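You operate a simulated robot arm through the tools that you are given. There is no shell and no other tool. Be economical: measure what you need, move in short steps, check, and stop when the job is done.

Carry out the task below with a simulated two-armed robot. There is one attempt and no reset: what you move stays moved.

TASK
Lock the green rack, then fetch file box 207 to the brown desk.
Fine: it stands in the open aisle; the green rack's lamp is on while you reach in and off at the end; roll no rack; leave the other knobs and switches. Set down upright: what you pick out.

The check looks at the end state, three seconds after you hand in, the way a careful person would. Anything else that was tipped, shoved, dropped, spilled or broken makes it a failure.

THE ROBOT
Two 7-joint arms with fingered hands on one trunk, on a base that drives. Base frame: it is fixed to the floor where the robot stands at the start and does not move with it; the origin is under the middle of the robot, x ahead of it, y to its left, z up. Units: m, degrees, N and s.
The left shoulder is at the start at [0.012, 0.185, 1.401], the right one opposite. With the tool pointing down near the work surface each hand reaches from about 0.1 to 0.76 m from the robot's upright axis, wherever it stands, measured 20 degrees to its own side. Places, roughly: blue lamp switch [0.4, 0.4, 1.4]; blue lock knob [0.3, 0.4, 0.6]; blue rack [1, 0.9, 1]; desk top [-0.2, -2.5, 0.9]; green lamp switch [0.7, 0, 1.4]; green lock knob [0.6, 0, 0.8]; green rack [1.3, 0.5, 1]; yellow lamp switch [1.6, -1.2, 1.4]; yellow lock knob [1.5, -1.2, 0.7]; yellow rack [2.2, -0.7, 1]. Payload 4 kg a hand.
The tool frame of a hand sits at the grasp point between the pads (the TCP): z along the fingers, y along the line on which they close. The tips reach 0.026 m beyond it. The gripper opens to 0.132 m. The gripper's body begins 0.073 m behind the TCP. The gripper is a hand of 3 fingers: y runs from the thumb to the fingers, the wrist lies at [0, 0, -0.224] in the tool frame, and closing takes about 1.5 s.
Orientation is that of the tool frame in the base frame, as [roll, pitch, yaw] about the fixed x, y, z axes, in that order (R = Rz(yaw) Ry(pitch) Rx(roll)). With the fingers straight down and closing along the base's y, the tool's x points along the base's -x, its y along +y and its z along -z.

THE INTERFACE
- The arms move only by the tool play_rows. It takes "left_plan", "right_plan" or both (then of equal length, played together; a hand with none holds still); each is a list of rows, each a list of 7 numbers: the shift along the tool's x, y, z in units of 300 mm (1.0 is 300 mm), then the turn, a rotation vector about the tool's x, y, z in units of 60 degrees (1.0 is 60 degrees), then the finger opening in m, from 0 to 0.132. In form: [[x, y, z, rx, ry, rz, claw], ...]. A call has 1 to 12 rows; each row is the pose to reach, as a shift and turn from the pose commanded when the call began, along the tool's axes at that moment. A call with a number of a shift or a turn outside -1 to 1 is refused whole. Each row takes 0.2 s and may step no farther than 0.05 m and 8.6 degrees from the row before; otherwise, or with a gripper value out of range, the whole call is refused. A pose out of reach is approached as far as the arm can. The call stops where the force on the tool passes 40 N (or 10 N more than at its start, if that is more) or the arm is blocked; 0.2 s more then pass. Each finger travels about 0.072 m/s and halts on what it meets, pressing with about 23 N; the grip force reading is that of the motor and also rises with nothing between the fingers. The clock runs only during rows and for 0.2 s after the last one: add rows that repeat a pose to give the fingers time. It gives the time, the measured TCP pose, the force on the tool (base axes), the opening and the grip force at its end, in the units of the frame above (readings bear some noise), with the torque about the TCP (base axes, N m) and any sound that the robot's microphone picked up.
- Cameras (640 x 400 px; columns grow to the right, rows downward): "scene" is now at [0.084, 0.0069, 1.6423]; the picture's right is [0.08, -1.00, -0.00], its down [-0.47, -0.04, -0.88] and it looks along [0.88, 0.07, -0.47] (base axes); focal length 214 px, centre (320, 200). "left" rides on the left gripper at [-0.061, 0.003, -0.092] in its tool frame; the picture's right is [-0.05, -1.00, 0.00], its down [0.83, -0.04, -0.55] and it looks along [0.55, -0.03, 0.83] (tool axes); focal length 230 px, centre (320, 200). "right" rides on the right gripper at [0.062, 0.003, -0.092] in its tool frame; the picture's right is [-0.05, 1.00, 0.00], its down [-0.83, -0.04, -0.55] and it looks along [-0.55, -0.03, 0.83] (tool axes); focal length 230 px, centre (320, 200). There is no depth. A picture from a camera that has moved, and an enlarged one, comes with that camera's place and axes in the base frame and with its lens.
- snapshot(camera): a new picture of that camera. It takes no simulated time.
- lift_body(by): slides the trunk up (or, below 0, down) by that many m; the arms and the scene camera ride with it, the base frame stays. It gives what a move gives, with no picture.
- steer(legs): drives the robot by 1 to 6 legs, each [ahead, left, turn to the left] in m, m and degrees, along the robot's own axes; the way and the turn of a leg run together, so that a leg with both is an arc; at most 1.5 m and 180 degrees a leg. The arms and the cameras ride along, it lands a little off, and it stops where it bumps. It gives what a move gives.
- grasp_type(shape, hand): the hand has 3 fingers and takes this shape, open, in about a second: jaw (thumb against the fingers, like two jaws); tri (thumb and two fingers); tip (a fingertip pinch); poke (one finger out to press); point (the index stretched); flat (the hand flat); cup (the hand cupped); fist (a fist). The gripper value then closes the fingers along that shape, each until it touches; the sizes above hold for jaw. It gives what a move gives, with no picture.
- turn_head(pan, tilt): turns the head with the scene camera to pan (to the left, within 86 degrees either way) and tilt (down, from -29 to 69), counted from straight ahead of the robot. It gives what a move gives.
- inspect(camera, box): a new picture of the part [left, top, right, bottom] of that camera's present view, enlarged. It takes no simulated time.
- job_done(): hands the job in; it is judged then, once.

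Go step by step. Nothing tells you exact positions but the pictures and the camera data: compare them with the known pose of the tool, close in by small moves and look again before you grip or let go. The budget is 120 turns and 108 pictures, counting those below and the enlarged ones. Unless the task says otherwise, let go and move clear before handing in, and close with one line.

The tools are called after "Call:" as name(argument=value, ...) on one line, values as JSON. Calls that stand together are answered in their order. play_rows: Moves the arms, as the interface text tells. Its arguments: {"type":"object","properties":{"left_plan":{"type":"array"},"right_plan":{"type":"array"}},"required":[]} The other tools are called the same way: lift_body (by) slides the trunk up or down; grasp_type (shape, hand) gives the hand a shape; steer (legs) drives the base; turn_head (pan, tilt) turns the head that bears the scene camera; snapshot (camera) takes a picture; inspect (camera, box) takes an enlarged picture of a part of a camera's view; job_done () hands the job in.

At the start:

```text
clock: 0.0
left_ee_pos: [0.3482, 0.2247, 1.6388]
left_tcp_rot: [180.0, 0.1, -179.8]
left_contact_force: [-0.8, -0.4, -0.4]
left_wrist_torque: [0.01, -0.01, -0.01]
left_width: 0.1322
left_grip_force: 0.1
left_shape: jaw
right_ee_pos: [0.3881, -0.1467, 1.6021]
right_tcp_rot: [-180.0, 0.1, -179.9]
right_contact_force: [0.0, -0.1, -0.4]
right_wrist_torque: [0.03, 0.0, -0.02]
right_width: 0.1319
right_grip_force: 0.1
right_shape: jaw
trunk travel left (down, up): [-0.425, 0.037]
robot x, y, heading: [-0.0062, 0.001, 0.2]
head pan, tilt: [4.6, 27.6]
```

scene: 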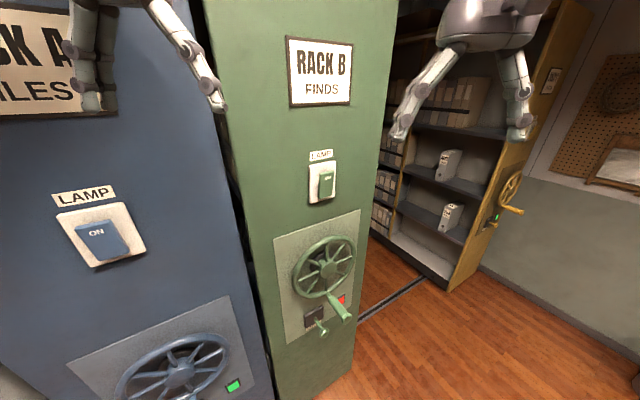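
right: 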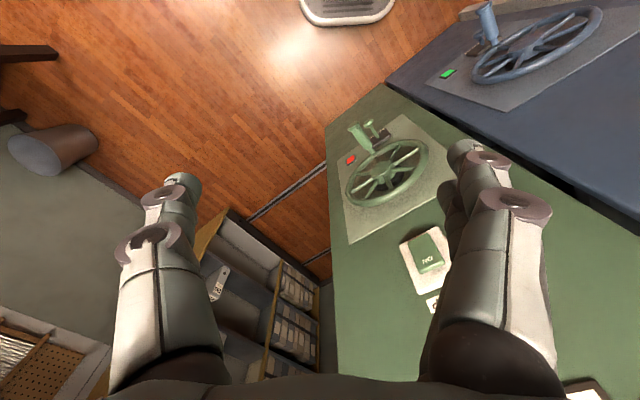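
left: 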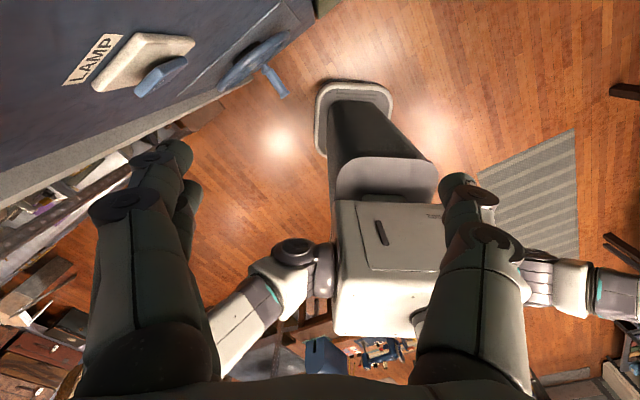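

I see the ends of the racks: blue and green ahead, with the open aisle between green and yellow. I'll look closer at the green panel and at the boxes on the yellow rack.

Call:
inspect(camera="scene", box=[260, 140, 380, 350])

Call:
inspect(camera="scene", box=[360, 60, 560, 260])

```text
1.90 times, centred on (320, 245) of scene
camera zoom: at [0.084, 0.0069, 1.6423], right [0.08, -1.0, 0.0], down [-0.47, -0.04, -0.88], along [0.88, 0.07, -0.47], focal length 408 px, centre (320, 114)
```

zoom: 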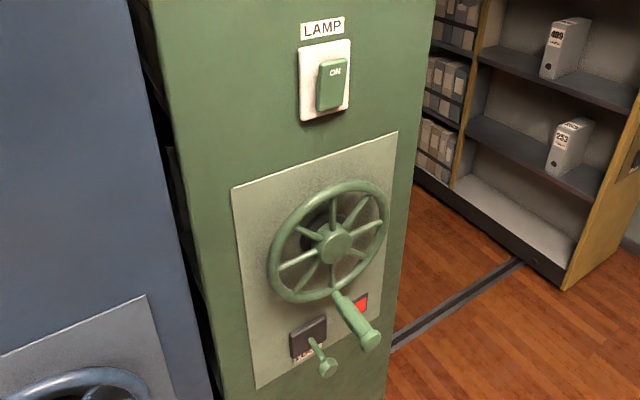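

```text
2.00 times, centred on (460, 160) of scene
camera zoom: at [0.084, 0.0069, 1.6423], right [0.08, -1.0, 0.0], down [-0.47, -0.04, -0.88], along [0.88, 0.07, -0.47], focal length 429 px, centre (40, 280)
```

zoom: 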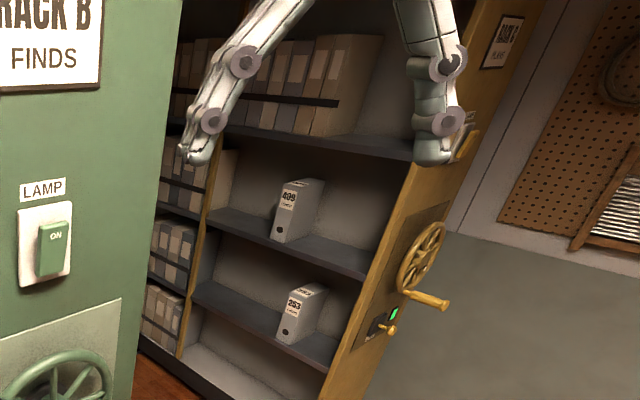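

Boxes 409 and 253 are on the yellow rack, so 207 may be on the green rack's aisle side. I take the end panels to face about heading 37°, and I'll drive to stand square in front of the green one and look.

Call:
steer(legs=[[0.1, -0.45, 0], [0, 0, 37]])

Call:
turn_head(pan=0, tilt=40)

Call:
snapshot(camera="scene")

```text
clock: 4.5
left_ee_pos: [0.2468, -0.0791, 1.6392]
left_tcp_rot: [-180.0, 0.0, -143.7]
left_contact_force: [1.0, 0.4, -1.1]
left_wrist_torque: [-0.02, -0.03, 0.04]
left_width: 0.1318
left_grip_force: 0.0
left_shape: jaw
right_ee_pos: [0.4974, -0.355, 1.6011]
right_tcp_rot: [179.9, 0.0, -143.7]
right_contact_force: [0.0, -0.7, 0.3]
right_wrist_torque: [0.02, 0.02, -0.01]
right_width: 0.1323
right_grip_force: 0.0
right_shape: jaw
trunk travel left (down, up): [-0.425, 0.037]
robot x, y, heading: [0.0963, -0.4637, 36.5]
head pan, tilt: [4.6, 27.6]
```

```text
clock: 5.3
left_ee_pos: [0.2456, -0.0793, 1.6392]
left_tcp_rot: [180.0, -0.1, -143.8]
left_contact_force: [-0.2, 0.6, 1.0]
left_wrist_torque: [-0.02, 0.01, -0.01]
left_width: 0.1319
left_grip_force: 0.0
left_shape: jaw
right_ee_pos: [0.4966, -0.3551, 1.6018]
right_tcp_rot: [180.0, 0.0, -143.7]
right_contact_force: [-1.0, 0.1, 0.0]
right_wrist_torque: [0.01, 0.0, 0.0]
right_width: 0.132
right_grip_force: 0.1
right_shape: jaw
trunk travel left (down, up): [-0.425, 0.037]
robot x, y, heading: [0.1005, -0.4682, 36.2]
head pan, tilt: [0.0, 40.0]
```

```text
102 pictures are left
camera scene: at [0.1616, -0.4202, 1.6232], right [0.59, -0.81, 0.0], down [-0.52, -0.38, -0.76], along [0.62, 0.45, -0.65], focal length 214 px, centre (320, 200)
```

scene: 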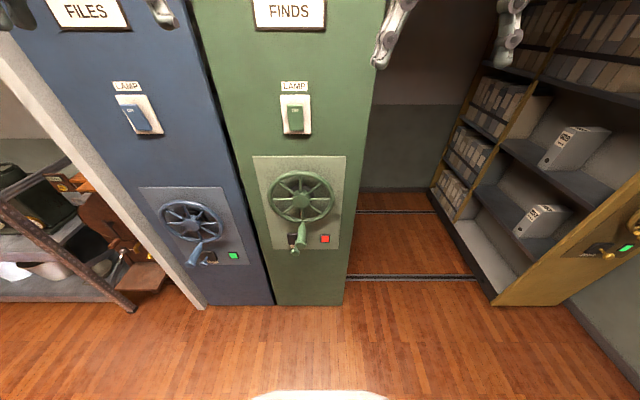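

The green end panel is now square ahead, just left of centre. I'll zoom in on its switch and lock, and on the blue and yellow ones for comparison.

Call:
inspect(camera="scene", box=[270, 200, 350, 265])

Call:
inspect(camera="scene", box=[170, 210, 250, 275])

Call:
inspect(camera="scene", box=[560, 200, 640, 265])

Call:
inspect(camera="scene", box=[255, 70, 335, 145])

```text
6.15 times, centred on (310, 232) of scene
camera zoom: at [0.1616, -0.4202, 1.6232], right [0.59, -0.81, 0.0], down [-0.52, -0.38, -0.76], along [0.62, 0.45, -0.65], focal length 1320 px, centre (382, 0)
```

zoom: 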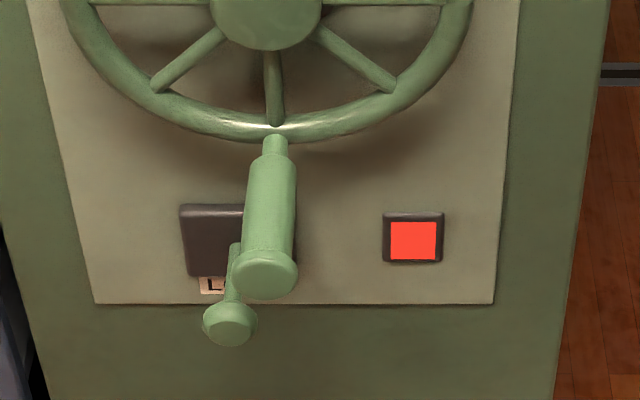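

```text
6.15 times, centred on (210, 242) of scene
camera zoom: at [0.1616, -0.4202, 1.6232], right [0.59, -0.81, 0.0], down [-0.52, -0.38, -0.76], along [0.62, 0.45, -0.65], focal length 1320 px, centre (997, -62)
```

zoom: 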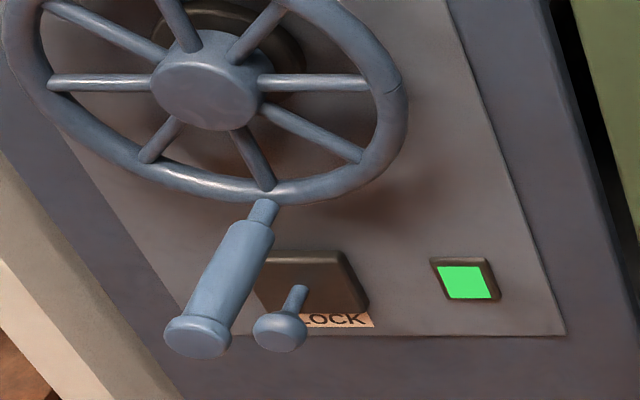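

```text
6.15 times, centred on (600, 232) of scene
camera zoom: at [0.1616, -0.4202, 1.6232], right [0.59, -0.81, 0.0], down [-0.52, -0.38, -0.76], along [0.62, 0.45, -0.65], focal length 1320 px, centre (-1403, 0)
```

zoom: 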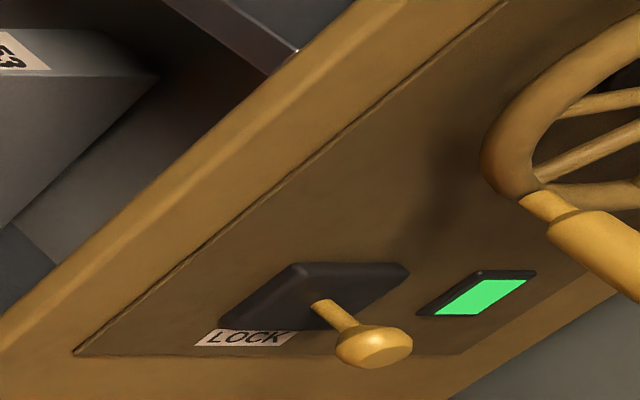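

```text
5.33 times, centred on (295, 108) of scene
camera zoom: at [0.1616, -0.4202, 1.6232], right [0.59, -0.81, 0.0], down [-0.52, -0.38, -0.76], along [0.62, 0.45, -0.65], focal length 1144 px, centre (453, 693)
```

zoom: 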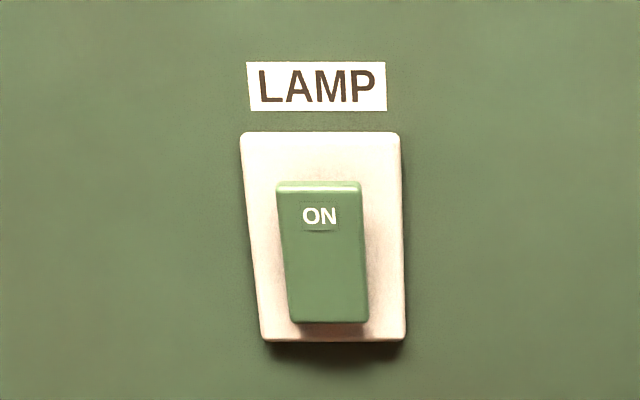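

The green lock knob is a plunger that stands farther out than on the blue and yellow racks, which show green lights, so red should mean unlocked and pushing it in should lock it. I'll lower the trunk, shape the left hand to poke and swing it forward.

Call:
lift_body(by=-0.38)

Call:
grasp_type(hand="left", shape="poke")

Call:
play_rows(left_plan=[[-0.08, 0, 0, 0, -0.142, 0, 0], [-0.16, 0, 0.0, 0, -0.284, 0, 0], [-0.24, 0, 0, 0, -0.426, 0, 0], [-0.32, 0, 0, 0, -0.568, 0, 0], [-0.4, 0, 0, 0, -0.71, 0, 0], [-0.5, 0, 0, 0, -0.852, 0, 0], [-0.55, 0, 0, 0, -0.994, 0, 0]])

Call:
play_rows(left_plan=[[0, 0, 0, 0, -0.13, 0, 0], [0, 0, 0, 0, -0.26, 0, 0], [0, 0, 0, 0, -0.39, 0, 0], [0, 0, 0, 0, -0.505, 0, 0]])

Call:
snapshot(camera="scene")

Call:
snapshot(camera="left")

```text
clock: 9.0
left_ee_pos: [0.3293, -0.0197, 1.1762]
left_tcp_rot: [-179.8, -10.6, -143.7]
left_contact_force: [0.2, -0.2, 0.3]
left_wrist_torque: [0.02, -0.01, 0.0]
left_width: 0.132
left_grip_force: 0.0
left_shape: jaw
right_ee_pos: [0.572, -0.2993, 1.1323]
right_tcp_rot: [179.8, -10.7, -143.8]
right_contact_force: [-0.7, 0.0, 0.1]
right_wrist_torque: [-0.01, -0.03, -0.05]
right_width: 0.132
right_grip_force: 0.1
right_shape: jaw
trunk travel left (down, up): [-0.045, 0.417]
robot x, y, heading: [0.1014, -0.4632, 36.1]
head pan, tilt: [0.0, 40.0]
```

```text
clock: 9.9
left_ee_pos: [0.3284, -0.017, 1.1742]
left_tcp_rot: [-179.8, -10.7, -143.8]
left_contact_force: [-0.5, -0.4, 0.1]
left_wrist_torque: [-0.01, 0.01, 0.0]
left_width: 0.0
left_grip_force: 0.1
left_shape: poke
right_ee_pos: [0.5731, -0.299, 1.1306]
right_tcp_rot: [179.8, -10.8, -143.8]
right_contact_force: [1.1, 0.9, 0.3]
right_wrist_torque: [0.0, -0.03, 0.02]
right_width: 0.1321
right_grip_force: 0.1
right_shape: jaw
trunk travel left (down, up): [-0.045, 0.417]
robot x, y, heading: [0.0958, -0.4629, 36.3]
head pan, tilt: [0.0, 40.0]
```

```text
clock: 11.5
left_ee_pos: [0.4603, 0.079, 1.1462]
left_tcp_rot: [-179.7, 49.1, -143.3]
left_contact_force: [-0.6, 0.7, 0.2]
left_wrist_torque: [0.03, -0.05, -0.03]
left_width: 0.0
left_grip_force: 0.1
left_shape: poke
right_ee_pos: [0.5716, -0.3001, 1.1311]
right_tcp_rot: [179.9, -10.9, -143.7]
right_contact_force: [0.0, -0.6, 0.4]
right_wrist_torque: [-0.01, 0.05, 0.01]
right_width: 0.1317
right_grip_force: 0.0
right_shape: jaw
trunk travel left (down, up): [-0.045, 0.417]
robot x, y, heading: [0.0988, -0.4638, 36.2]
head pan, tilt: [0.0, 40.0]
```

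```text
clock: 12.5
left_ee_pos: [0.4583, 0.0783, 1.1451]
left_tcp_rot: [-178.8, 79.4, -142.5]
left_contact_force: [-0.5, -0.5, 0.4]
left_wrist_torque: [0.01, 0.03, 0.01]
left_width: 0.0003
left_grip_force: 0.0
left_shape: poke
right_ee_pos: [0.5728, -0.2984, 1.1318]
right_tcp_rot: [179.7, -10.8, -143.6]
right_contact_force: [-0.5, -0.8, 0.0]
right_wrist_torque: [-0.03, 0.0, 0.0]
right_width: 0.1318
right_grip_force: 0.0
right_shape: jaw
trunk travel left (down, up): [-0.045, 0.417]
robot x, y, heading: [0.0977, -0.4683, 36.1]
head pan, tilt: [0.0, 40.0]
```

```text
97 pictures are left
camera scene: at [0.3433, -0.287, 1.1445], right [0.59, -0.81, 0.0], down [-0.73, -0.54, -0.42], along [0.34, 0.25, -0.91], focal length 214 px, centre (320, 200)
```

scene: 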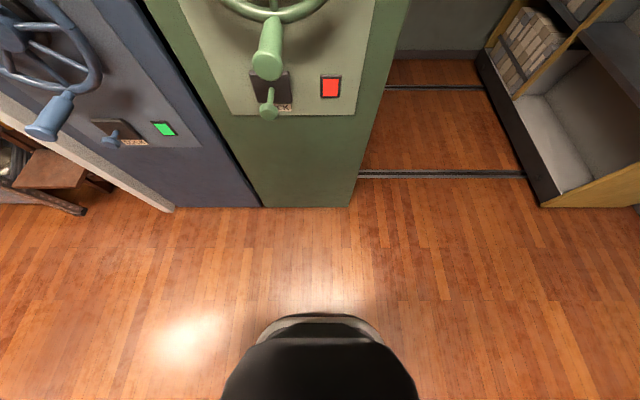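

```text
96 pictures are left
camera left: at [0.3931, 0.0338, 1.2213], right [0.6, -0.8, 0.05], down [-0.54, -0.45, -0.71], along [0.6, 0.4, -0.7], focal length 230 px, centre (320, 200)
```

left: 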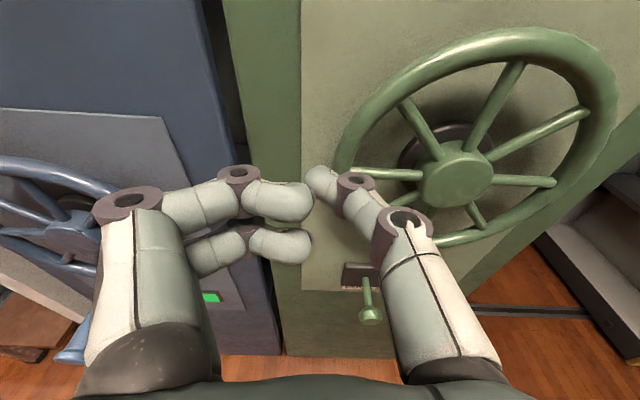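

The trunk leans as it goes down, so I'll rely on the measured poses. The poke finger isn't clearly out, so I'll try opening it and look again.

Call:
play_rows(left_plan=[[0, 0, 0, 0, -0.05, 0, 0.132], [0, 0, 0, 0, -0.1, 0, 0.132], [0, 0, 0, 0, -0.17, 0, 0.132], [0, 0, 0, 0, -0.17, 0, 0.132], [0, 0, 0, 0, -0.17, 0, 0.132], [0, 0, 0, 0, -0.17, 0, 0.132]])

Call:
snapshot(camera="left")

```text
clock: 13.9
left_ee_pos: [0.4591, 0.0754, 1.1446]
left_tcp_rot: [-155.0, 89.5, -118.7]
left_contact_force: [-0.6, 0.6, -0.5]
left_wrist_torque: [-0.02, -0.01, -0.03]
left_width: 0.0
left_grip_force: 0.0
left_shape: poke
right_ee_pos: [0.5731, -0.2992, 1.1319]
right_tcp_rot: [179.8, -10.9, -143.7]
right_contact_force: [-0.6, 0.6, -0.3]
right_wrist_torque: [-0.01, -0.02, 0.01]
right_width: 0.1319
right_grip_force: 0.0
right_shape: jaw
trunk travel left (down, up): [-0.045, 0.417]
robot x, y, heading: [0.0947, -0.4665, 36.2]
head pan, tilt: [0.0, 40.0]
```

```text
95 pictures are left
camera left: at [0.3835, 0.0255, 1.2052], right [0.59, -0.8, 0.06], down [-0.43, -0.37, -0.83], along [0.68, 0.47, -0.56], focal length 230 px, centre (320, 200)
```

left: 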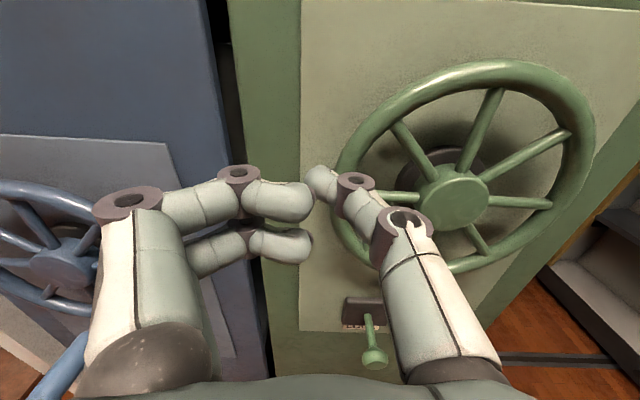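

The hand stays closed with its fingertips together at the TCP, which is good enough for pushing. I put the knob end at u≈0.49 (depth into the rack), v≈0.315 (to the right), z≈0.785, so I'll back off slightly, go down left of the wheel handle, and look.

Call:
play_rows(left_plan=[[0, 0, -0.12, 0, 0, 0, 0], [0.15, 0, -0.12, 0, 0, 0, 0], [0.3, 0, -0.12, 0, 0, 0, 0], [0.45, 0, -0.12, 0, 0, 0, 0], [0.6, 0, -0.12, 0, 0, 0, 0], [0.75, 0, -0.12, 0, 0, 0, 0], [0.9, 0, -0.12, 0, 0, 0, 0], [1.0, 0, -0.12, 0, 0, 0, 0]])

Call:
snapshot(camera="left")

Call:
snapshot(camera="scene")

```text
clock: 15.7
left_ee_pos: [0.487, 0.0859, 0.9324]
left_tcp_rot: [-159.3, 89.5, -122.9]
left_contact_force: [0.4, -0.6, 0.5]
left_wrist_torque: [-0.01, 0.02, 0.02]
left_width: 0.0
left_grip_force: 0.0
left_shape: poke
left hand out of reach, approached as far as the arm can: row 3, 4, 5, 6, 7, 8
right_ee_pos: [0.5715, -0.3025, 1.1332]
right_tcp_rot: [179.7, -10.7, -143.7]
right_contact_force: [0.6, -0.9, -0.8]
right_wrist_torque: [0.02, -0.02, 0.03]
right_width: 0.132
right_grip_force: 0.0
right_shape: jaw
trunk travel left (down, up): [-0.045, 0.417]
robot x, y, heading: [0.0961, -0.4628, 36.3]
head pan, tilt: [0.0, 40.0]
```

```text
94 pictures are left
camera left: at [0.4112, 0.0343, 0.9934], right [0.59, -0.8, 0.05], down [-0.42, -0.37, -0.83], along [0.68, 0.47, -0.56], focal length 230 px, centre (320, 200)
```

left: 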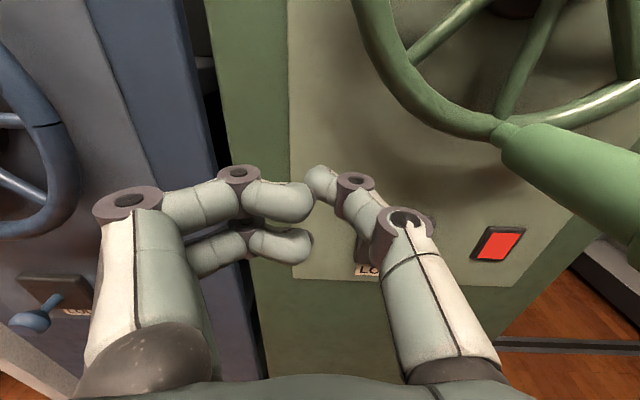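

```text
93 pictures are left
camera scene: at [0.3423, -0.2897, 1.1457], right [0.59, -0.81, 0.0], down [-0.73, -0.54, -0.42], along [0.34, 0.25, -0.91], focal length 214 px, centre (320, 200)
```

scene: 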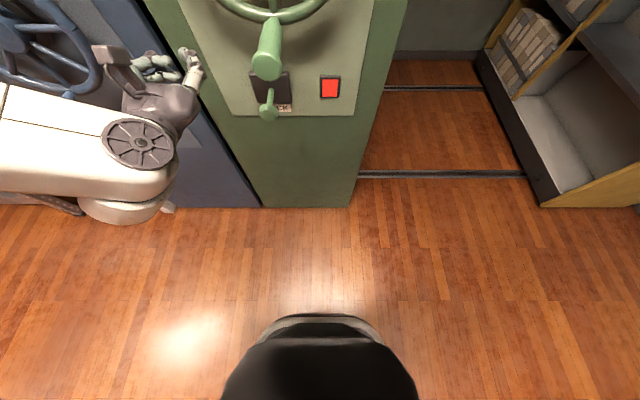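

The arm is too folded to go lower from here, so I'll back the base off about 0.2 m and shift 0.1 m right, then lower the hand.

Call:
steer(legs=[[-0.2, 0, 0], [0, -0.1, 0]])

Call:
play_rows(left_plan=[[0.1, 0, 0, 0, 0, 0, 0], [0.2, 0, 0, 0, 0, 0, 0], [0.3, 0, 0, 0, 0, 0, 0], [0.4, 0, 0, 0, 0, 0, 0], [0.49, 0, 0, 0, 0, 0, 0]])

Call:
snapshot(camera="left")

Call:
snapshot(camera="scene")

```text
clock: 18.0
left_ee_pos: [0.3794, -0.1126, 0.9305]
left_tcp_rot: [-165.6, 89.2, -128.9]
left_contact_force: [0.0, -0.4, -0.2]
left_wrist_torque: [-0.04, -0.03, 0.04]
left_width: 0.0
left_grip_force: 0.1
left_shape: poke
right_ee_pos: [0.4668, -0.5002, 1.131]
right_tcp_rot: [179.7, -10.8, -143.4]
right_contact_force: [1.3, -1.0, -0.7]
right_wrist_torque: [0.05, 0.02, 0.0]
right_width: 0.1319
right_grip_force: 0.1
right_shape: jaw
trunk travel left (down, up): [-0.045, 0.417]
robot x, y, heading: [-0.0046, -0.667, 36.7]
head pan, tilt: [0.0, 40.0]
```

```text
clock: 19.2
left_ee_pos: [0.3839, -0.1458, 0.8962]
left_tcp_rot: [-173.2, 88.2, -135.5]
left_contact_force: [0.1, -0.2, -0.5]
left_wrist_torque: [0.03, -0.03, -0.01]
left_width: 0.0
left_grip_force: 0.1
left_shape: poke
left hand out of reach, approached as far as the arm can: row 1, 2, 3, 4, 5
right_ee_pos: [0.4638, -0.5011, 1.132]
right_tcp_rot: [179.8, -10.7, -143.4]
right_contact_force: [-0.5, 1.1, 0.5]
right_wrist_torque: [0.01, -0.02, -0.02]
right_width: 0.132
right_grip_force: 0.2
right_shape: jaw
trunk travel left (down, up): [-0.045, 0.417]
robot x, y, heading: [-0.0035, -0.6697, 36.3]
head pan, tilt: [0.0, 40.0]
```

```text
92 pictures are left
camera left: at [0.3109, -0.1975, 0.9578], right [0.61, -0.79, 0.06], down [-0.43, -0.39, -0.81], along [0.66, 0.47, -0.58], focal length 230 px, centre (320, 200)
```

left: 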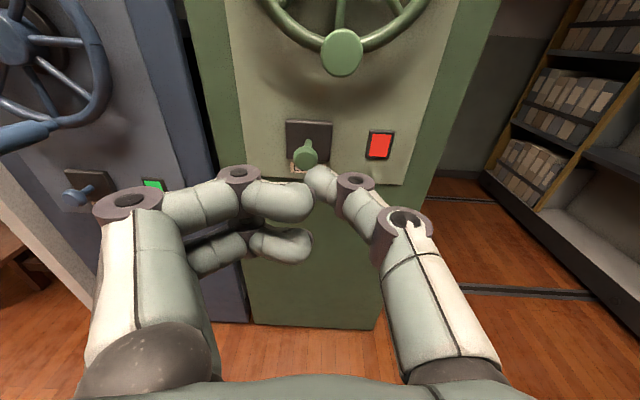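

```text
91 pictures are left
camera scene: at [0.2354, -0.4887, 1.145], right [0.6, -0.8, 0.0], down [-0.73, -0.54, -0.42], along [0.34, 0.25, -0.91], focal length 214 px, centre (320, 200)
```

scene: 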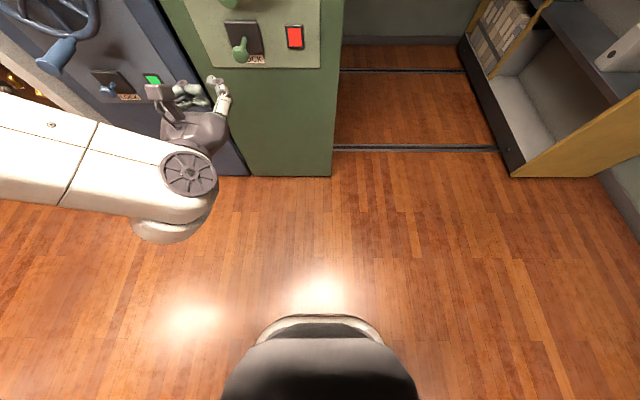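

The knob is just ahead and slightly left of the hand. I'll extend forward while going down.

Call:
play_rows(left_plan=[[0.06, 0.03, 0.1, 0, 0, 0, 0], [0.12, 0.06, 0.2, 0, 0, 0, 0], [0.2, 0.1, 0.3, 0, 0, 0, 0], [0.28, 0.1, 0.4, 0, 0, 0, 0], [0.37, 0.1, 0.48, 0, 0, 0, 0]])

Call:
snapshot(camera="left")

Call:
snapshot(camera="scene")

```text
clock: 20.4
left_ee_pos: [0.4185, -0.129, 0.9108]
left_tcp_rot: [-168.7, 88.8, -131.5]
left_contact_force: [1.2, -0.1, 0.5]
left_wrist_torque: [0.01, 0.01, 0.0]
left_width: 0.0
left_grip_force: 0.1
left_shape: poke
left hand out of reach, approached as far as the arm can: row 1, 2, 3, 4, 5
right_ee_pos: [0.4663, -0.4992, 1.13]
right_tcp_rot: [179.8, -10.8, -143.5]
right_contact_force: [-0.4, 0.8, -0.2]
right_wrist_torque: [0.0, 0.02, -0.03]
right_width: 0.1316
right_grip_force: 0.1
right_shape: jaw
trunk travel left (down, up): [-0.045, 0.417]
robot x, y, heading: [-0.0067, -0.6708, 36.6]
head pan, tilt: [0.0, 40.0]
```

```text
90 pictures are left
camera left: at [0.3445, -0.1804, 0.9727], right [0.6, -0.79, 0.06], down [-0.43, -0.38, -0.82], along [0.67, 0.47, -0.57], focal length 230 px, centre (320, 200)
```

left: 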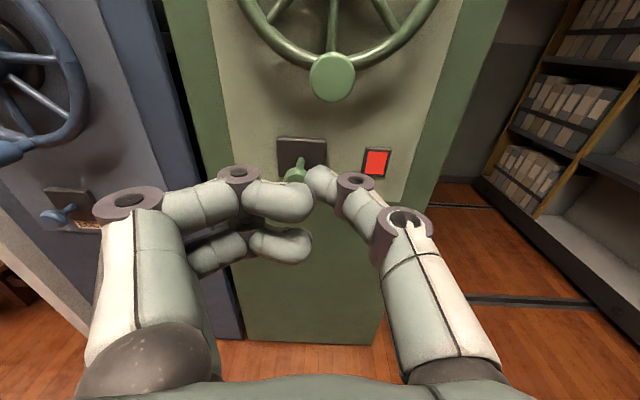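

```text
89 pictures are left
camera scene: at [0.2362, -0.488, 1.1445], right [0.6, -0.8, 0.0], down [-0.73, -0.54, -0.42], along [0.34, 0.25, -0.91], focal length 214 px, centre (320, 200)
```

scene: 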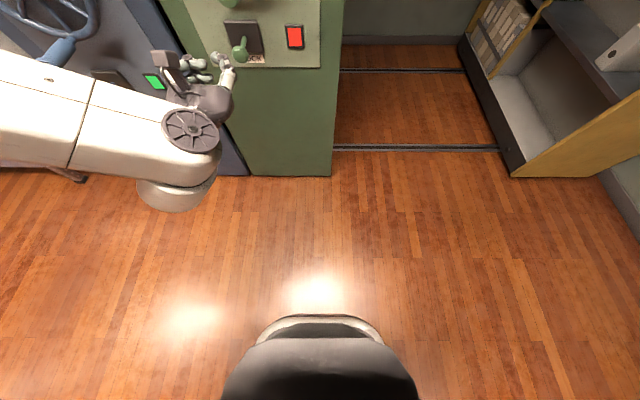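

The arm is folded too tight: the wrist is only about 0.26 m ahead of the shoulder. I'll back up another 0.2 m and stretch the hand forward before going down.

Call:
steer(legs=[[-0.2, 0, 0]])

Call:
play_rows(left_plan=[[-0.1, 0, 0.1, 0, 0, 0, 0], [-0.1, 0, 0.2, 0, 0, 0, 0], [-0.1, 0, 0.3, 0, 0, 0, 0], [-0.1, 0, 0.4, 0, 0, 0, 0], [-0.1, 0, 0.5, 0, 0, 0, 0], [-0.1, 0, 0.6, 0, 0, 0, 0]])

Call:
snapshot(camera="scene")

```text
clock: 22.0
left_ee_pos: [0.26, -0.2498, 0.9117]
left_tcp_rot: [-168.6, 88.9, -131.7]
left_contact_force: [0.6, -0.6, -0.1]
left_wrist_torque: [-0.06, 0.01, 0.01]
left_width: 0.0
left_grip_force: 0.1
left_shape: poke
right_ee_pos: [0.3062, -0.6194, 1.1309]
right_tcp_rot: [179.7, -10.9, -143.7]
right_contact_force: [-0.3, -1.0, 0.2]
right_wrist_torque: [0.01, -0.02, 0.01]
right_width: 0.1318
right_grip_force: 0.1
right_shape: jaw
trunk travel left (down, up): [-0.045, 0.417]
robot x, y, heading: [-0.167, -0.7822, 36.3]
head pan, tilt: [0.0, 40.0]
```

```text
clock: 23.4
left_ee_pos: [0.3398, -0.188, 0.9385]
left_tcp_rot: [-169.8, 88.7, -132.8]
left_contact_force: [0.3, 0.2, 0.5]
left_wrist_torque: [0.03, -0.02, 0.01]
left_width: 0.0
left_grip_force: 0.0
left_shape: poke
left hand out of reach, approached as far as the arm can: row 4, 5, 6
right_ee_pos: [0.3067, -0.6197, 1.1309]
right_tcp_rot: [179.8, -10.8, -143.6]
right_contact_force: [0.1, 1.2, 0.6]
right_wrist_torque: [0.04, -0.01, -0.05]
right_width: 0.1318
right_grip_force: 0.0
right_shape: jaw
trunk travel left (down, up): [-0.045, 0.417]
robot x, y, heading: [-0.1687, -0.791, 36.5]
head pan, tilt: [0.0, 40.0]
```

```text
88 pictures are left
camera scene: at [0.0765, -0.6072, 1.1445], right [0.59, -0.81, 0.0], down [-0.73, -0.54, -0.42], along [0.34, 0.25, -0.91], focal length 214 px, centre (320, 200)
```

scene: 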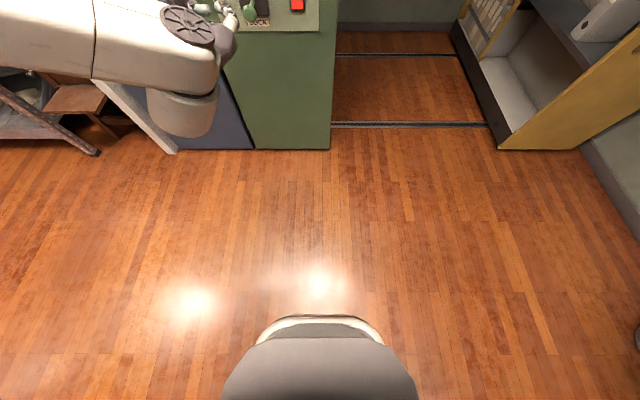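

The left elbow is stuck out sideways, so the right arm suits this better: I'll extend it first, then pitch it up. I'll fold the left hand back to pointing down and extend the right.

Call:
play_rows(left_plan=[[-0.1, 0.05, -0.05, 0, 0.142, 0, 0], [-0.2, 0.05, -0.1, 0, 0.284, 0, 0], [-0.3, 0.05, -0.15, 0, 0.426, 0, 0], [-0.4, 0.05, -0.2, 0, 0.568, 0, 0], [-0.5, 0.05, -0.25, 0, 0.71, 0, 0], [-0.6, 0.05, -0.3, 0, 0.852, 0, 0], [-0.6, 0.05, -0.3, 0, 0.99, 0, 0]], right_plan=[[-0.12, 0, 0, 0, 0, 0, 0.132], [-0.24, 0, 0, 0, 0, 0, 0.132], [-0.36, 0, 0, 0, 0, 0, 0.132], [-0.48, 0, 0, 0, 0, 0, 0.132], [-0.6, 0, 0, 0, 0, 0, 0.132], [-0.65, 0, 0.1, 0, 0, 0, 0.132], [-0.65, 0, 0.2, 0, 0, 0, 0.132]])

Call:
grasp_type(hand="right", shape="fist")

Call:
snapshot(camera="right")

Call:
snapshot(camera="scene")

```text
clock: 25.0
left_ee_pos: [0.2646, -0.2273, 1.1175]
left_tcp_rot: [-179.8, 29.1, -142.9]
left_contact_force: [-0.4, -0.3, -0.1]
left_wrist_torque: [-0.04, -0.03, 0.04]
left_width: 0.0
left_grip_force: 0.0
left_shape: poke
right_ee_pos: [0.4541, -0.5115, 1.0315]
right_tcp_rot: [179.8, -11.1, -143.8]
right_contact_force: [0.6, -0.2, -0.1]
right_wrist_torque: [0.01, 0.03, -0.06]
right_width: 0.1318
right_grip_force: 0.0
right_shape: jaw
trunk travel left (down, up): [-0.045, 0.417]
robot x, y, heading: [-0.1694, -0.787, 36.5]
head pan, tilt: [0.0, 40.0]
```

```text
clock: 25.9
left_ee_pos: [0.2638, -0.2282, 1.1176]
left_tcp_rot: [-179.7, 29.5, -142.9]
left_contact_force: [-1.2, -0.1, 0.7]
left_wrist_torque: [0.02, 0.01, -0.01]
left_width: 0.0001
left_grip_force: 0.1
left_shape: poke
right_ee_pos: [0.4528, -0.5126, 1.0337]
right_tcp_rot: [179.8, -10.8, -143.7]
right_contact_force: [0.5, 0.1, -0.9]
right_wrist_torque: [0.0, -0.01, 0.04]
right_width: 0.0002
right_grip_force: 0.0
right_shape: fist
trunk travel left (down, up): [-0.045, 0.417]
robot x, y, heading: [-0.1667, -0.7844, 36.3]
head pan, tilt: [0.0, 40.0]
```

```text
87 pictures are left
camera right: at [0.417, -0.5352, 1.137], right [-0.55, 0.83, -0.01], down [0.77, 0.51, 0.39], along [0.33, 0.21, -0.92], focal length 230 px, centre (320, 200)
```

right: 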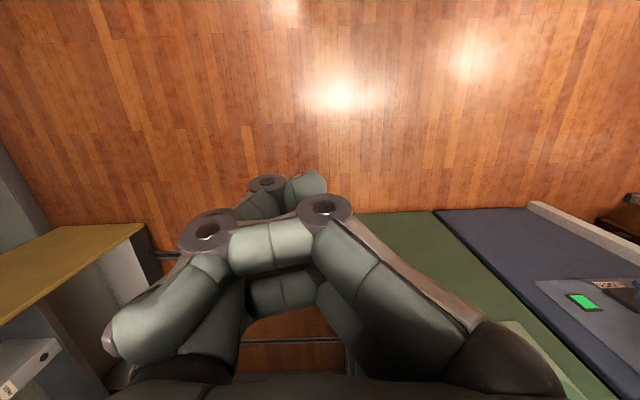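

```text
86 pictures are left
camera scene: at [0.0765, -0.6072, 1.1445], right [0.59, -0.81, 0.0], down [-0.73, -0.54, -0.42], along [0.34, 0.25, -0.91], focal length 214 px, centre (320, 200)
```

scene: 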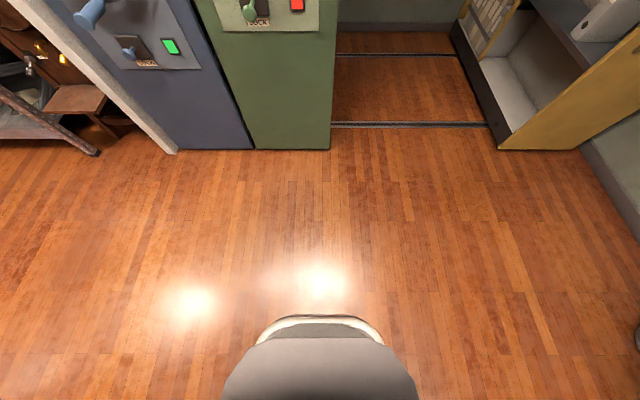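

The fist is bulky, so I'll try "point" on the right hand and pitch it forward 60°.

Call:
grasp_type(hand="right", shape="point")

Call:
play_rows(right_plan=[[0, 0, 0, 0, -0.142, 0, 0], [0, 0, 0, 0, -0.284, 0, 0], [0, 0, 0, 0, -0.426, 0, 0], [0, 0, 0, 0, -0.568, 0, 0], [0, 0, 0, 0, -0.71, 0, 0], [0, 0, 0, 0, -0.852, 0, 0], [0, 0, 0, 0, -0.99, 0, 0]])

Call:
turn_head(pan=0, tilt=10)

Call:
snapshot(camera="right")

Call:
snapshot(camera="scene")

```text
clock: 26.8
left_ee_pos: [0.262, -0.2282, 1.1197]
left_tcp_rot: [-179.8, 29.5, -143.0]
left_contact_force: [-0.1, 0.7, 0.2]
left_wrist_torque: [0.01, -0.01, -0.02]
left_width: 0.0
left_grip_force: 0.0
left_shape: poke
right_ee_pos: [0.4523, -0.5116, 1.0329]
right_tcp_rot: [179.7, -10.8, -143.7]
right_contact_force: [-0.3, 0.7, 0.8]
right_wrist_torque: [0.01, -0.01, 0.0]
right_width: 0.1262
right_grip_force: 0.0
right_shape: point
trunk travel left (down, up): [-0.045, 0.417]
robot x, y, heading: [-0.164, -0.7853, 36.4]
head pan, tilt: [0.0, 40.0]
```

```text
clock: 28.4
left_ee_pos: [0.2635, -0.2289, 1.1179]
left_tcp_rot: [-179.8, 29.4, -143.0]
left_contact_force: [0.0, 0.7, 0.0]
left_wrist_torque: [0.02, 0.01, -0.02]
left_width: 0.0004
left_grip_force: 0.1
left_shape: poke
right_ee_pos: [0.4512, -0.5128, 1.0354]
right_tcp_rot: [179.6, 48.8, -144.0]
right_contact_force: [-0.3, -0.1, -1.3]
right_wrist_torque: [0.02, -0.01, 0.0]
right_width: 0.1263
right_grip_force: 0.0
right_shape: point
trunk travel left (down, up): [-0.045, 0.417]
robot x, y, heading: [-0.1683, -0.7858, 36.4]
head pan, tilt: [0.0, 40.0]
```

```text
clock: 29.4
left_ee_pos: [0.2623, -0.2283, 1.119]
left_tcp_rot: [-179.7, 29.4, -142.8]
left_contact_force: [-0.2, 0.2, 0.5]
left_wrist_torque: [-0.03, -0.02, 0.01]
left_width: 0.0
left_grip_force: 0.1
left_shape: poke
right_ee_pos: [0.4515, -0.513, 1.0357]
right_tcp_rot: [179.7, 48.5, -143.9]
right_contact_force: [0.0, -0.3, 0.1]
right_wrist_torque: [0.0, -0.02, -0.01]
right_width: 0.1263
right_grip_force: 0.1
right_shape: point
trunk travel left (down, up): [-0.045, 0.417]
robot x, y, heading: [-0.1719, -0.7878, 36.3]
head pan, tilt: [0.0, 10.0]
```

```text
85 pictures are left
camera right: at [0.3617, -0.5739, 1.0504], right [-0.56, 0.82, 0.04], down [0.14, 0.04, 0.99], along [0.81, 0.56, -0.14], focal length 230 px, centre (320, 200)
```

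right: 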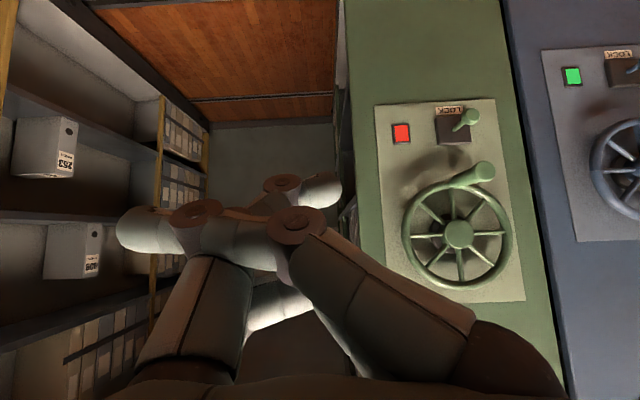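

```text
84 pictures are left
camera scene: at [0.0986, -0.591, 1.1842], right [0.59, -0.81, 0.0], down [-0.46, -0.34, -0.82], along [0.66, 0.48, -0.58], focal length 214 px, centre (320, 200)
```

scene: 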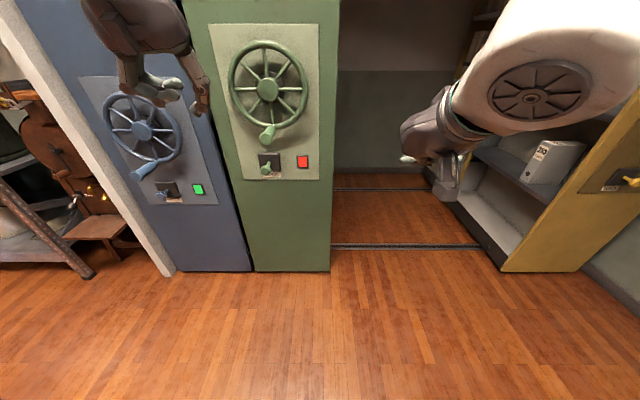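

The right arm reaches forward nicely. I'll switch it to the compact poke shape, move the base left and forward so that hand lines up with the knob, then look.

Call:
grasp_type(hand="right", shape="poke")

Call:
steer(legs=[[0, 0.366, 0], [0.2, 0, 0]])

Call:
play_rows(right_plan=[[0.1, 0, 0.1, 0, -0.1, 0, 0], [0.2, 0, 0.2, 0, -0.2, 0, 0], [0.3, 0, 0.28, 0, -0.25, 0, 0], [0.4, 0, 0.34, 0, -0.25, 0, 0], [0.5, 0, 0.4, 0, -0.25, 0, 0]])

Call:
snapshot(camera="scene")

Call:
snapshot(camera="right")

```text
clock: 30.3
left_ee_pos: [0.2623, -0.2275, 1.119]
left_tcp_rot: [-179.7, 29.4, -142.9]
left_contact_force: [-0.3, 0.1, -0.1]
left_wrist_torque: [0.02, -0.02, 0.01]
left_width: 0.0
left_grip_force: 0.0
left_shape: poke
right_ee_pos: [0.4506, -0.5121, 1.0336]
right_tcp_rot: [179.7, 48.5, -143.9]
right_contact_force: [0.6, 0.2, 0.0]
right_wrist_torque: [-0.03, 0.02, 0.03]
right_width: 0.0001
right_grip_force: 0.0
right_shape: poke
trunk travel left (down, up): [-0.045, 0.417]
robot x, y, heading: [-0.1705, -0.7855, 36.6]
head pan, tilt: [0.0, 10.0]
```

```text
clock: 33.8
left_ee_pos: [0.2009, 0.1832, 1.1191]
left_tcp_rot: [-179.7, 29.5, -142.6]
left_contact_force: [0.8, 0.0, -0.1]
left_wrist_torque: [-0.02, -0.03, 0.04]
left_width: 0.0002
left_grip_force: 0.1
left_shape: poke
right_ee_pos: [0.3902, -0.0996, 1.0353]
right_tcp_rot: [179.6, 48.6, -143.9]
right_contact_force: [0.8, -0.1, -0.4]
right_wrist_torque: [-0.03, -0.01, 0.0]
right_width: 0.0001
right_grip_force: 0.0
right_shape: poke
trunk travel left (down, up): [-0.045, 0.417]
robot x, y, heading: [-0.2288, -0.3761, 36.5]
head pan, tilt: [0.0, 10.0]
```

```text
clock: 35.0
left_ee_pos: [0.1999, 0.1826, 1.1195]
left_tcp_rot: [-179.7, 29.4, -142.7]
left_contact_force: [-0.4, -0.1, -0.3]
left_wrist_torque: [-0.03, 0.0, 0.0]
left_width: 0.0001
left_grip_force: 0.0
left_shape: poke
right_ee_pos: [0.3792, -0.1042, 0.8425]
right_tcp_rot: [179.5, 63.6, -144.0]
right_contact_force: [0.2, -0.3, -0.7]
right_wrist_torque: [-0.03, 0.02, 0.02]
right_width: 0.0001
right_grip_force: 0.1
right_shape: poke
trunk travel left (down, up): [-0.045, 0.417]
robot x, y, heading: [-0.2275, -0.3762, 36.0]
head pan, tilt: [0.0, 10.0]
```

```text
83 pictures are left
camera scene: at [0.0372, -0.1795, 1.1841], right [0.59, -0.8, 0.0], down [-0.46, -0.34, -0.82], along [0.66, 0.49, -0.58], focal length 214 px, centre (320, 200)
```

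scene: 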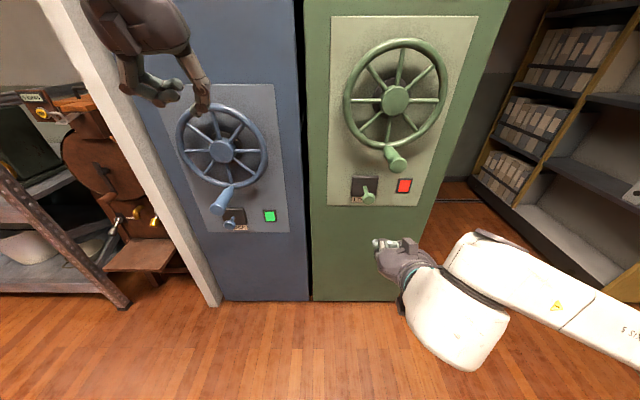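

```text
82 pictures are left
camera right: at [0.2896, -0.1673, 0.8289], right [-0.57, 0.82, 0.05], down [-0.08, -0.11, 0.99], along [0.81, 0.57, 0.13], focal length 230 px, centre (320, 200)
```

right: 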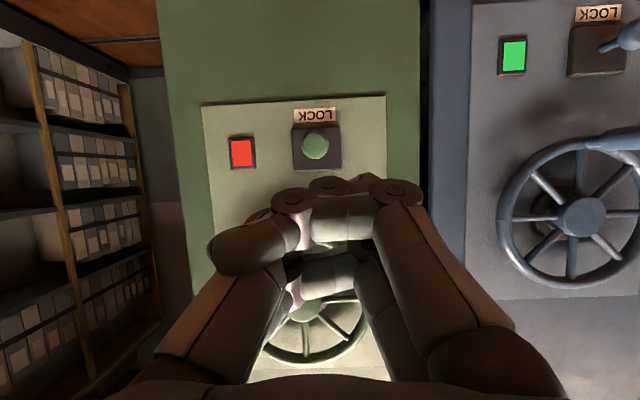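

The knob sits at about u 0.49, v 0.316, z 0.79, with the hand right in line 0.25 m behind it. I'll advance to just short of it and check.

Call:
play_rows(right_plan=[[-0.03, -0.01, 0.15, 0, 0, 0, 0], [-0.06, -0.02, 0.3, 0, 0, 0, 0], [-0.1, -0.027, 0.45, 0, 0, 0, 0], [-0.132, -0.027, 0.58, 0, 0, 0, 0], [-0.132, -0.027, 0.6, 0, 0, 0, 0]])

Call:
inspect(camera="scene", box=[310, 120, 470, 220])

Call:
snapshot(camera="right")

```text
clock: 36.2
left_ee_pos: [0.2007, 0.1828, 1.119]
left_tcp_rot: [-179.7, 29.3, -142.7]
left_contact_force: [0.6, -0.1, 0.0]
left_wrist_torque: [0.01, -0.01, 0.0]
left_width: 0.0001
left_grip_force: 0.1
left_shape: poke
right_ee_pos: [0.5315, -0.0026, 0.7998]
right_tcp_rot: [179.5, 63.7, -144.0]
right_contact_force: [0.2, -0.2, 0.8]
right_wrist_torque: [-0.02, 0.04, -0.01]
right_width: 0.0
right_grip_force: 0.0
right_shape: poke
trunk travel left (down, up): [-0.045, 0.417]
robot x, y, heading: [-0.2277, -0.3781, 36.4]
head pan, tilt: [0.0, 10.0]
```

```text
4.00 times, centred on (390, 170) of scene
camera zoom: at [0.0364, -0.1798, 1.1845], right [0.59, -0.8, 0.0], down [-0.46, -0.34, -0.82], along [0.66, 0.49, -0.58], focal length 858 px, centre (40, 320)
```

zoom: 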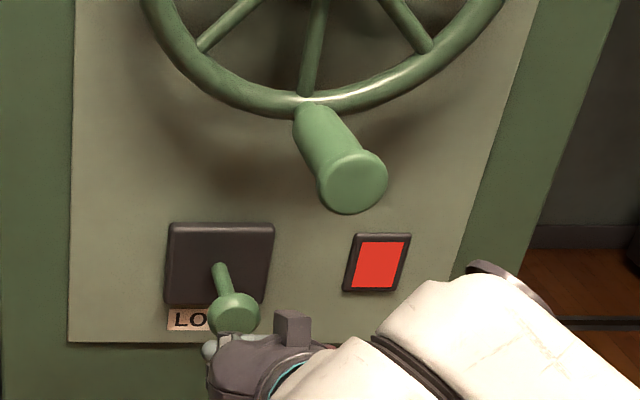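

```text
80 pictures are left
camera right: at [0.4411, -0.0654, 0.7857], right [-0.57, 0.82, 0.05], down [-0.08, -0.11, 0.99], along [0.81, 0.57, 0.13], focal length 230 px, centre (320, 200)
```

right: 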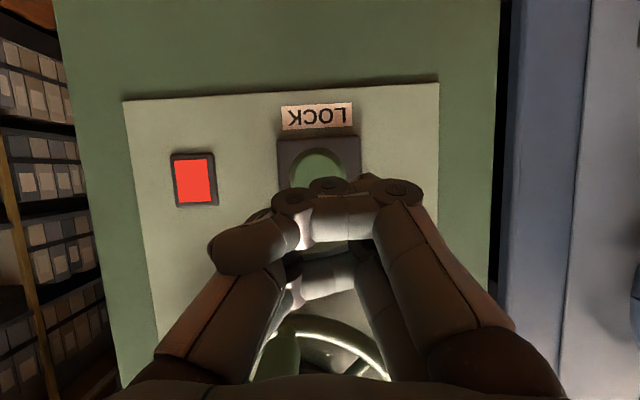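

The hand is lined up with the knob. I'll push straight forward in 1 cm steps.

Call:
play_rows(right_plan=[[-0.015, 0, 0.03, 0, 0, 0, 0], [-0.03, 0, 0.06, 0, 0, 0, 0], [-0.044, 0, 0.09, 0, 0, 0, 0], [-0.059, 0, 0.12, 0, 0, 0, 0], [-0.074, 0, 0.15, 0, 0, 0, 0], [-0.089, 0, 0.18, 0, 0, 0, 0], [-0.104, 0, 0.21, 0, 0, 0, 0], [-0.118, 0, 0.24, 0, 0, 0, 0], [-0.133, 0, 0.27, 0, 0, 0, 0]])

Call:
inspect(camera="scene", box=[310, 120, 470, 220])

```text
clock: 38.1
left_ee_pos: [0.1951, 0.1816, 1.1213]
left_tcp_rot: [-179.7, 29.7, -142.8]
left_contact_force: [0.2, 0.9, -0.7]
left_wrist_torque: [-0.01, 0.02, 0.0]
left_width: 0.0001
left_grip_force: 0.0
left_shape: poke
right_ee_pos: [0.584, 0.0477, 0.8012]
right_tcp_rot: [178.9, 63.4, -143.7]
right_contact_force: [-27.1, -12.7, 8.6]
right_wrist_torque: [0.06, 0.08, 0.26]
right_width: 0.0002
right_grip_force: 0.0
right_shape: poke
trunk travel left (down, up): [-0.045, 0.417]
robot x, y, heading: [-0.2319, -0.3735, 36.8]
head pan, tilt: [0.0, 10.0]
stopped in row 9 (right hand): the force on the tool passed its limit at 44 N (the readings are from after the stop); the commanded pose is now the measured one
```

```text
4.00 times, centred on (390, 170) of scene
camera zoom: at [0.0322, -0.1818, 1.1859], right [0.59, -0.8, 0.0], down [-0.46, -0.34, -0.82], along [0.66, 0.49, -0.57], focal length 858 px, centre (40, 320)
```

zoom: 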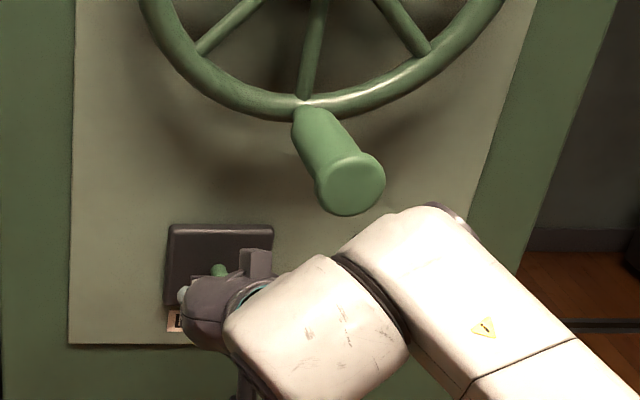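

The push stopped at 44 N, about 7 cm forward. I'll back off and check the light.

Call:
snapshot(camera="right")

Call:
play_rows(right_plan=[[0.06, 0, -0.13, 0, 0, 0, 0], [0.12, 0, -0.28, 0, 0, 0, 0], [0.18, 0, -0.42, 0, 0, 0, 0], [0.22, 0, -0.56, 0, 0, 0, 0]])

Call:
inspect(camera="scene", box=[310, 120, 470, 220])

```text
78 pictures are left
camera right: at [0.4964, -0.0162, 0.7878], right [-0.59, 0.81, 0.06], down [-0.07, -0.12, 0.99], along [0.81, 0.58, 0.12], focal length 230 px, centre (320, 200)
```

right: 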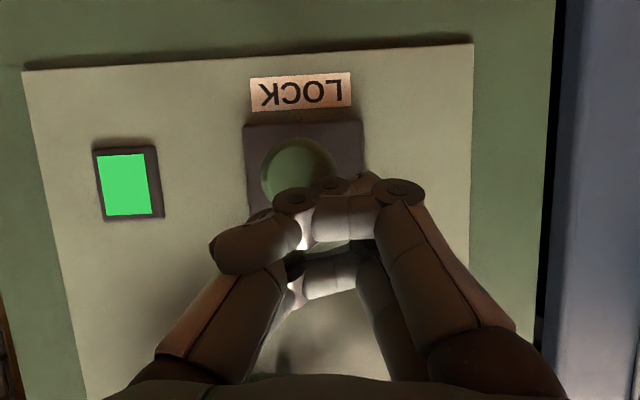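

```text
clock: 39.1
left_ee_pos: [0.1985, 0.1831, 1.1199]
left_tcp_rot: [-179.7, 29.5, -142.7]
left_contact_force: [-0.3, 0.1, 1.0]
left_wrist_torque: [-0.01, 0.0, 0.01]
left_width: 0.0
left_grip_force: 0.1
left_shape: poke
right_ee_pos: [0.4458, -0.063, 0.8139]
right_tcp_rot: [179.3, 63.3, -143.8]
right_contact_force: [0.1, -0.1, -0.1]
right_wrist_torque: [0.0, 0.02, -0.01]
right_width: 0.0
right_grip_force: 0.0
right_shape: poke
trunk travel left (down, up): [-0.045, 0.417]
robot x, y, heading: [-0.231, -0.3723, 36.4]
head pan, tilt: [0.0, 10.0]
```

```text
4.00 times, centred on (390, 170) of scene
camera zoom: at [0.0353, -0.1804, 1.1847], right [0.59, -0.8, 0.0], down [-0.46, -0.34, -0.82], along [0.66, 0.49, -0.58], focal length 858 px, centre (40, 320)
```

zoom: 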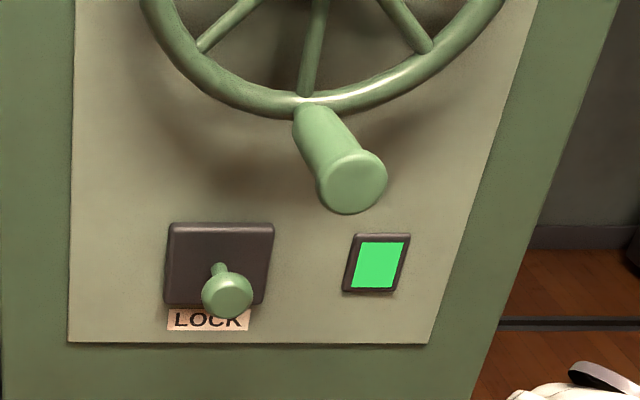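

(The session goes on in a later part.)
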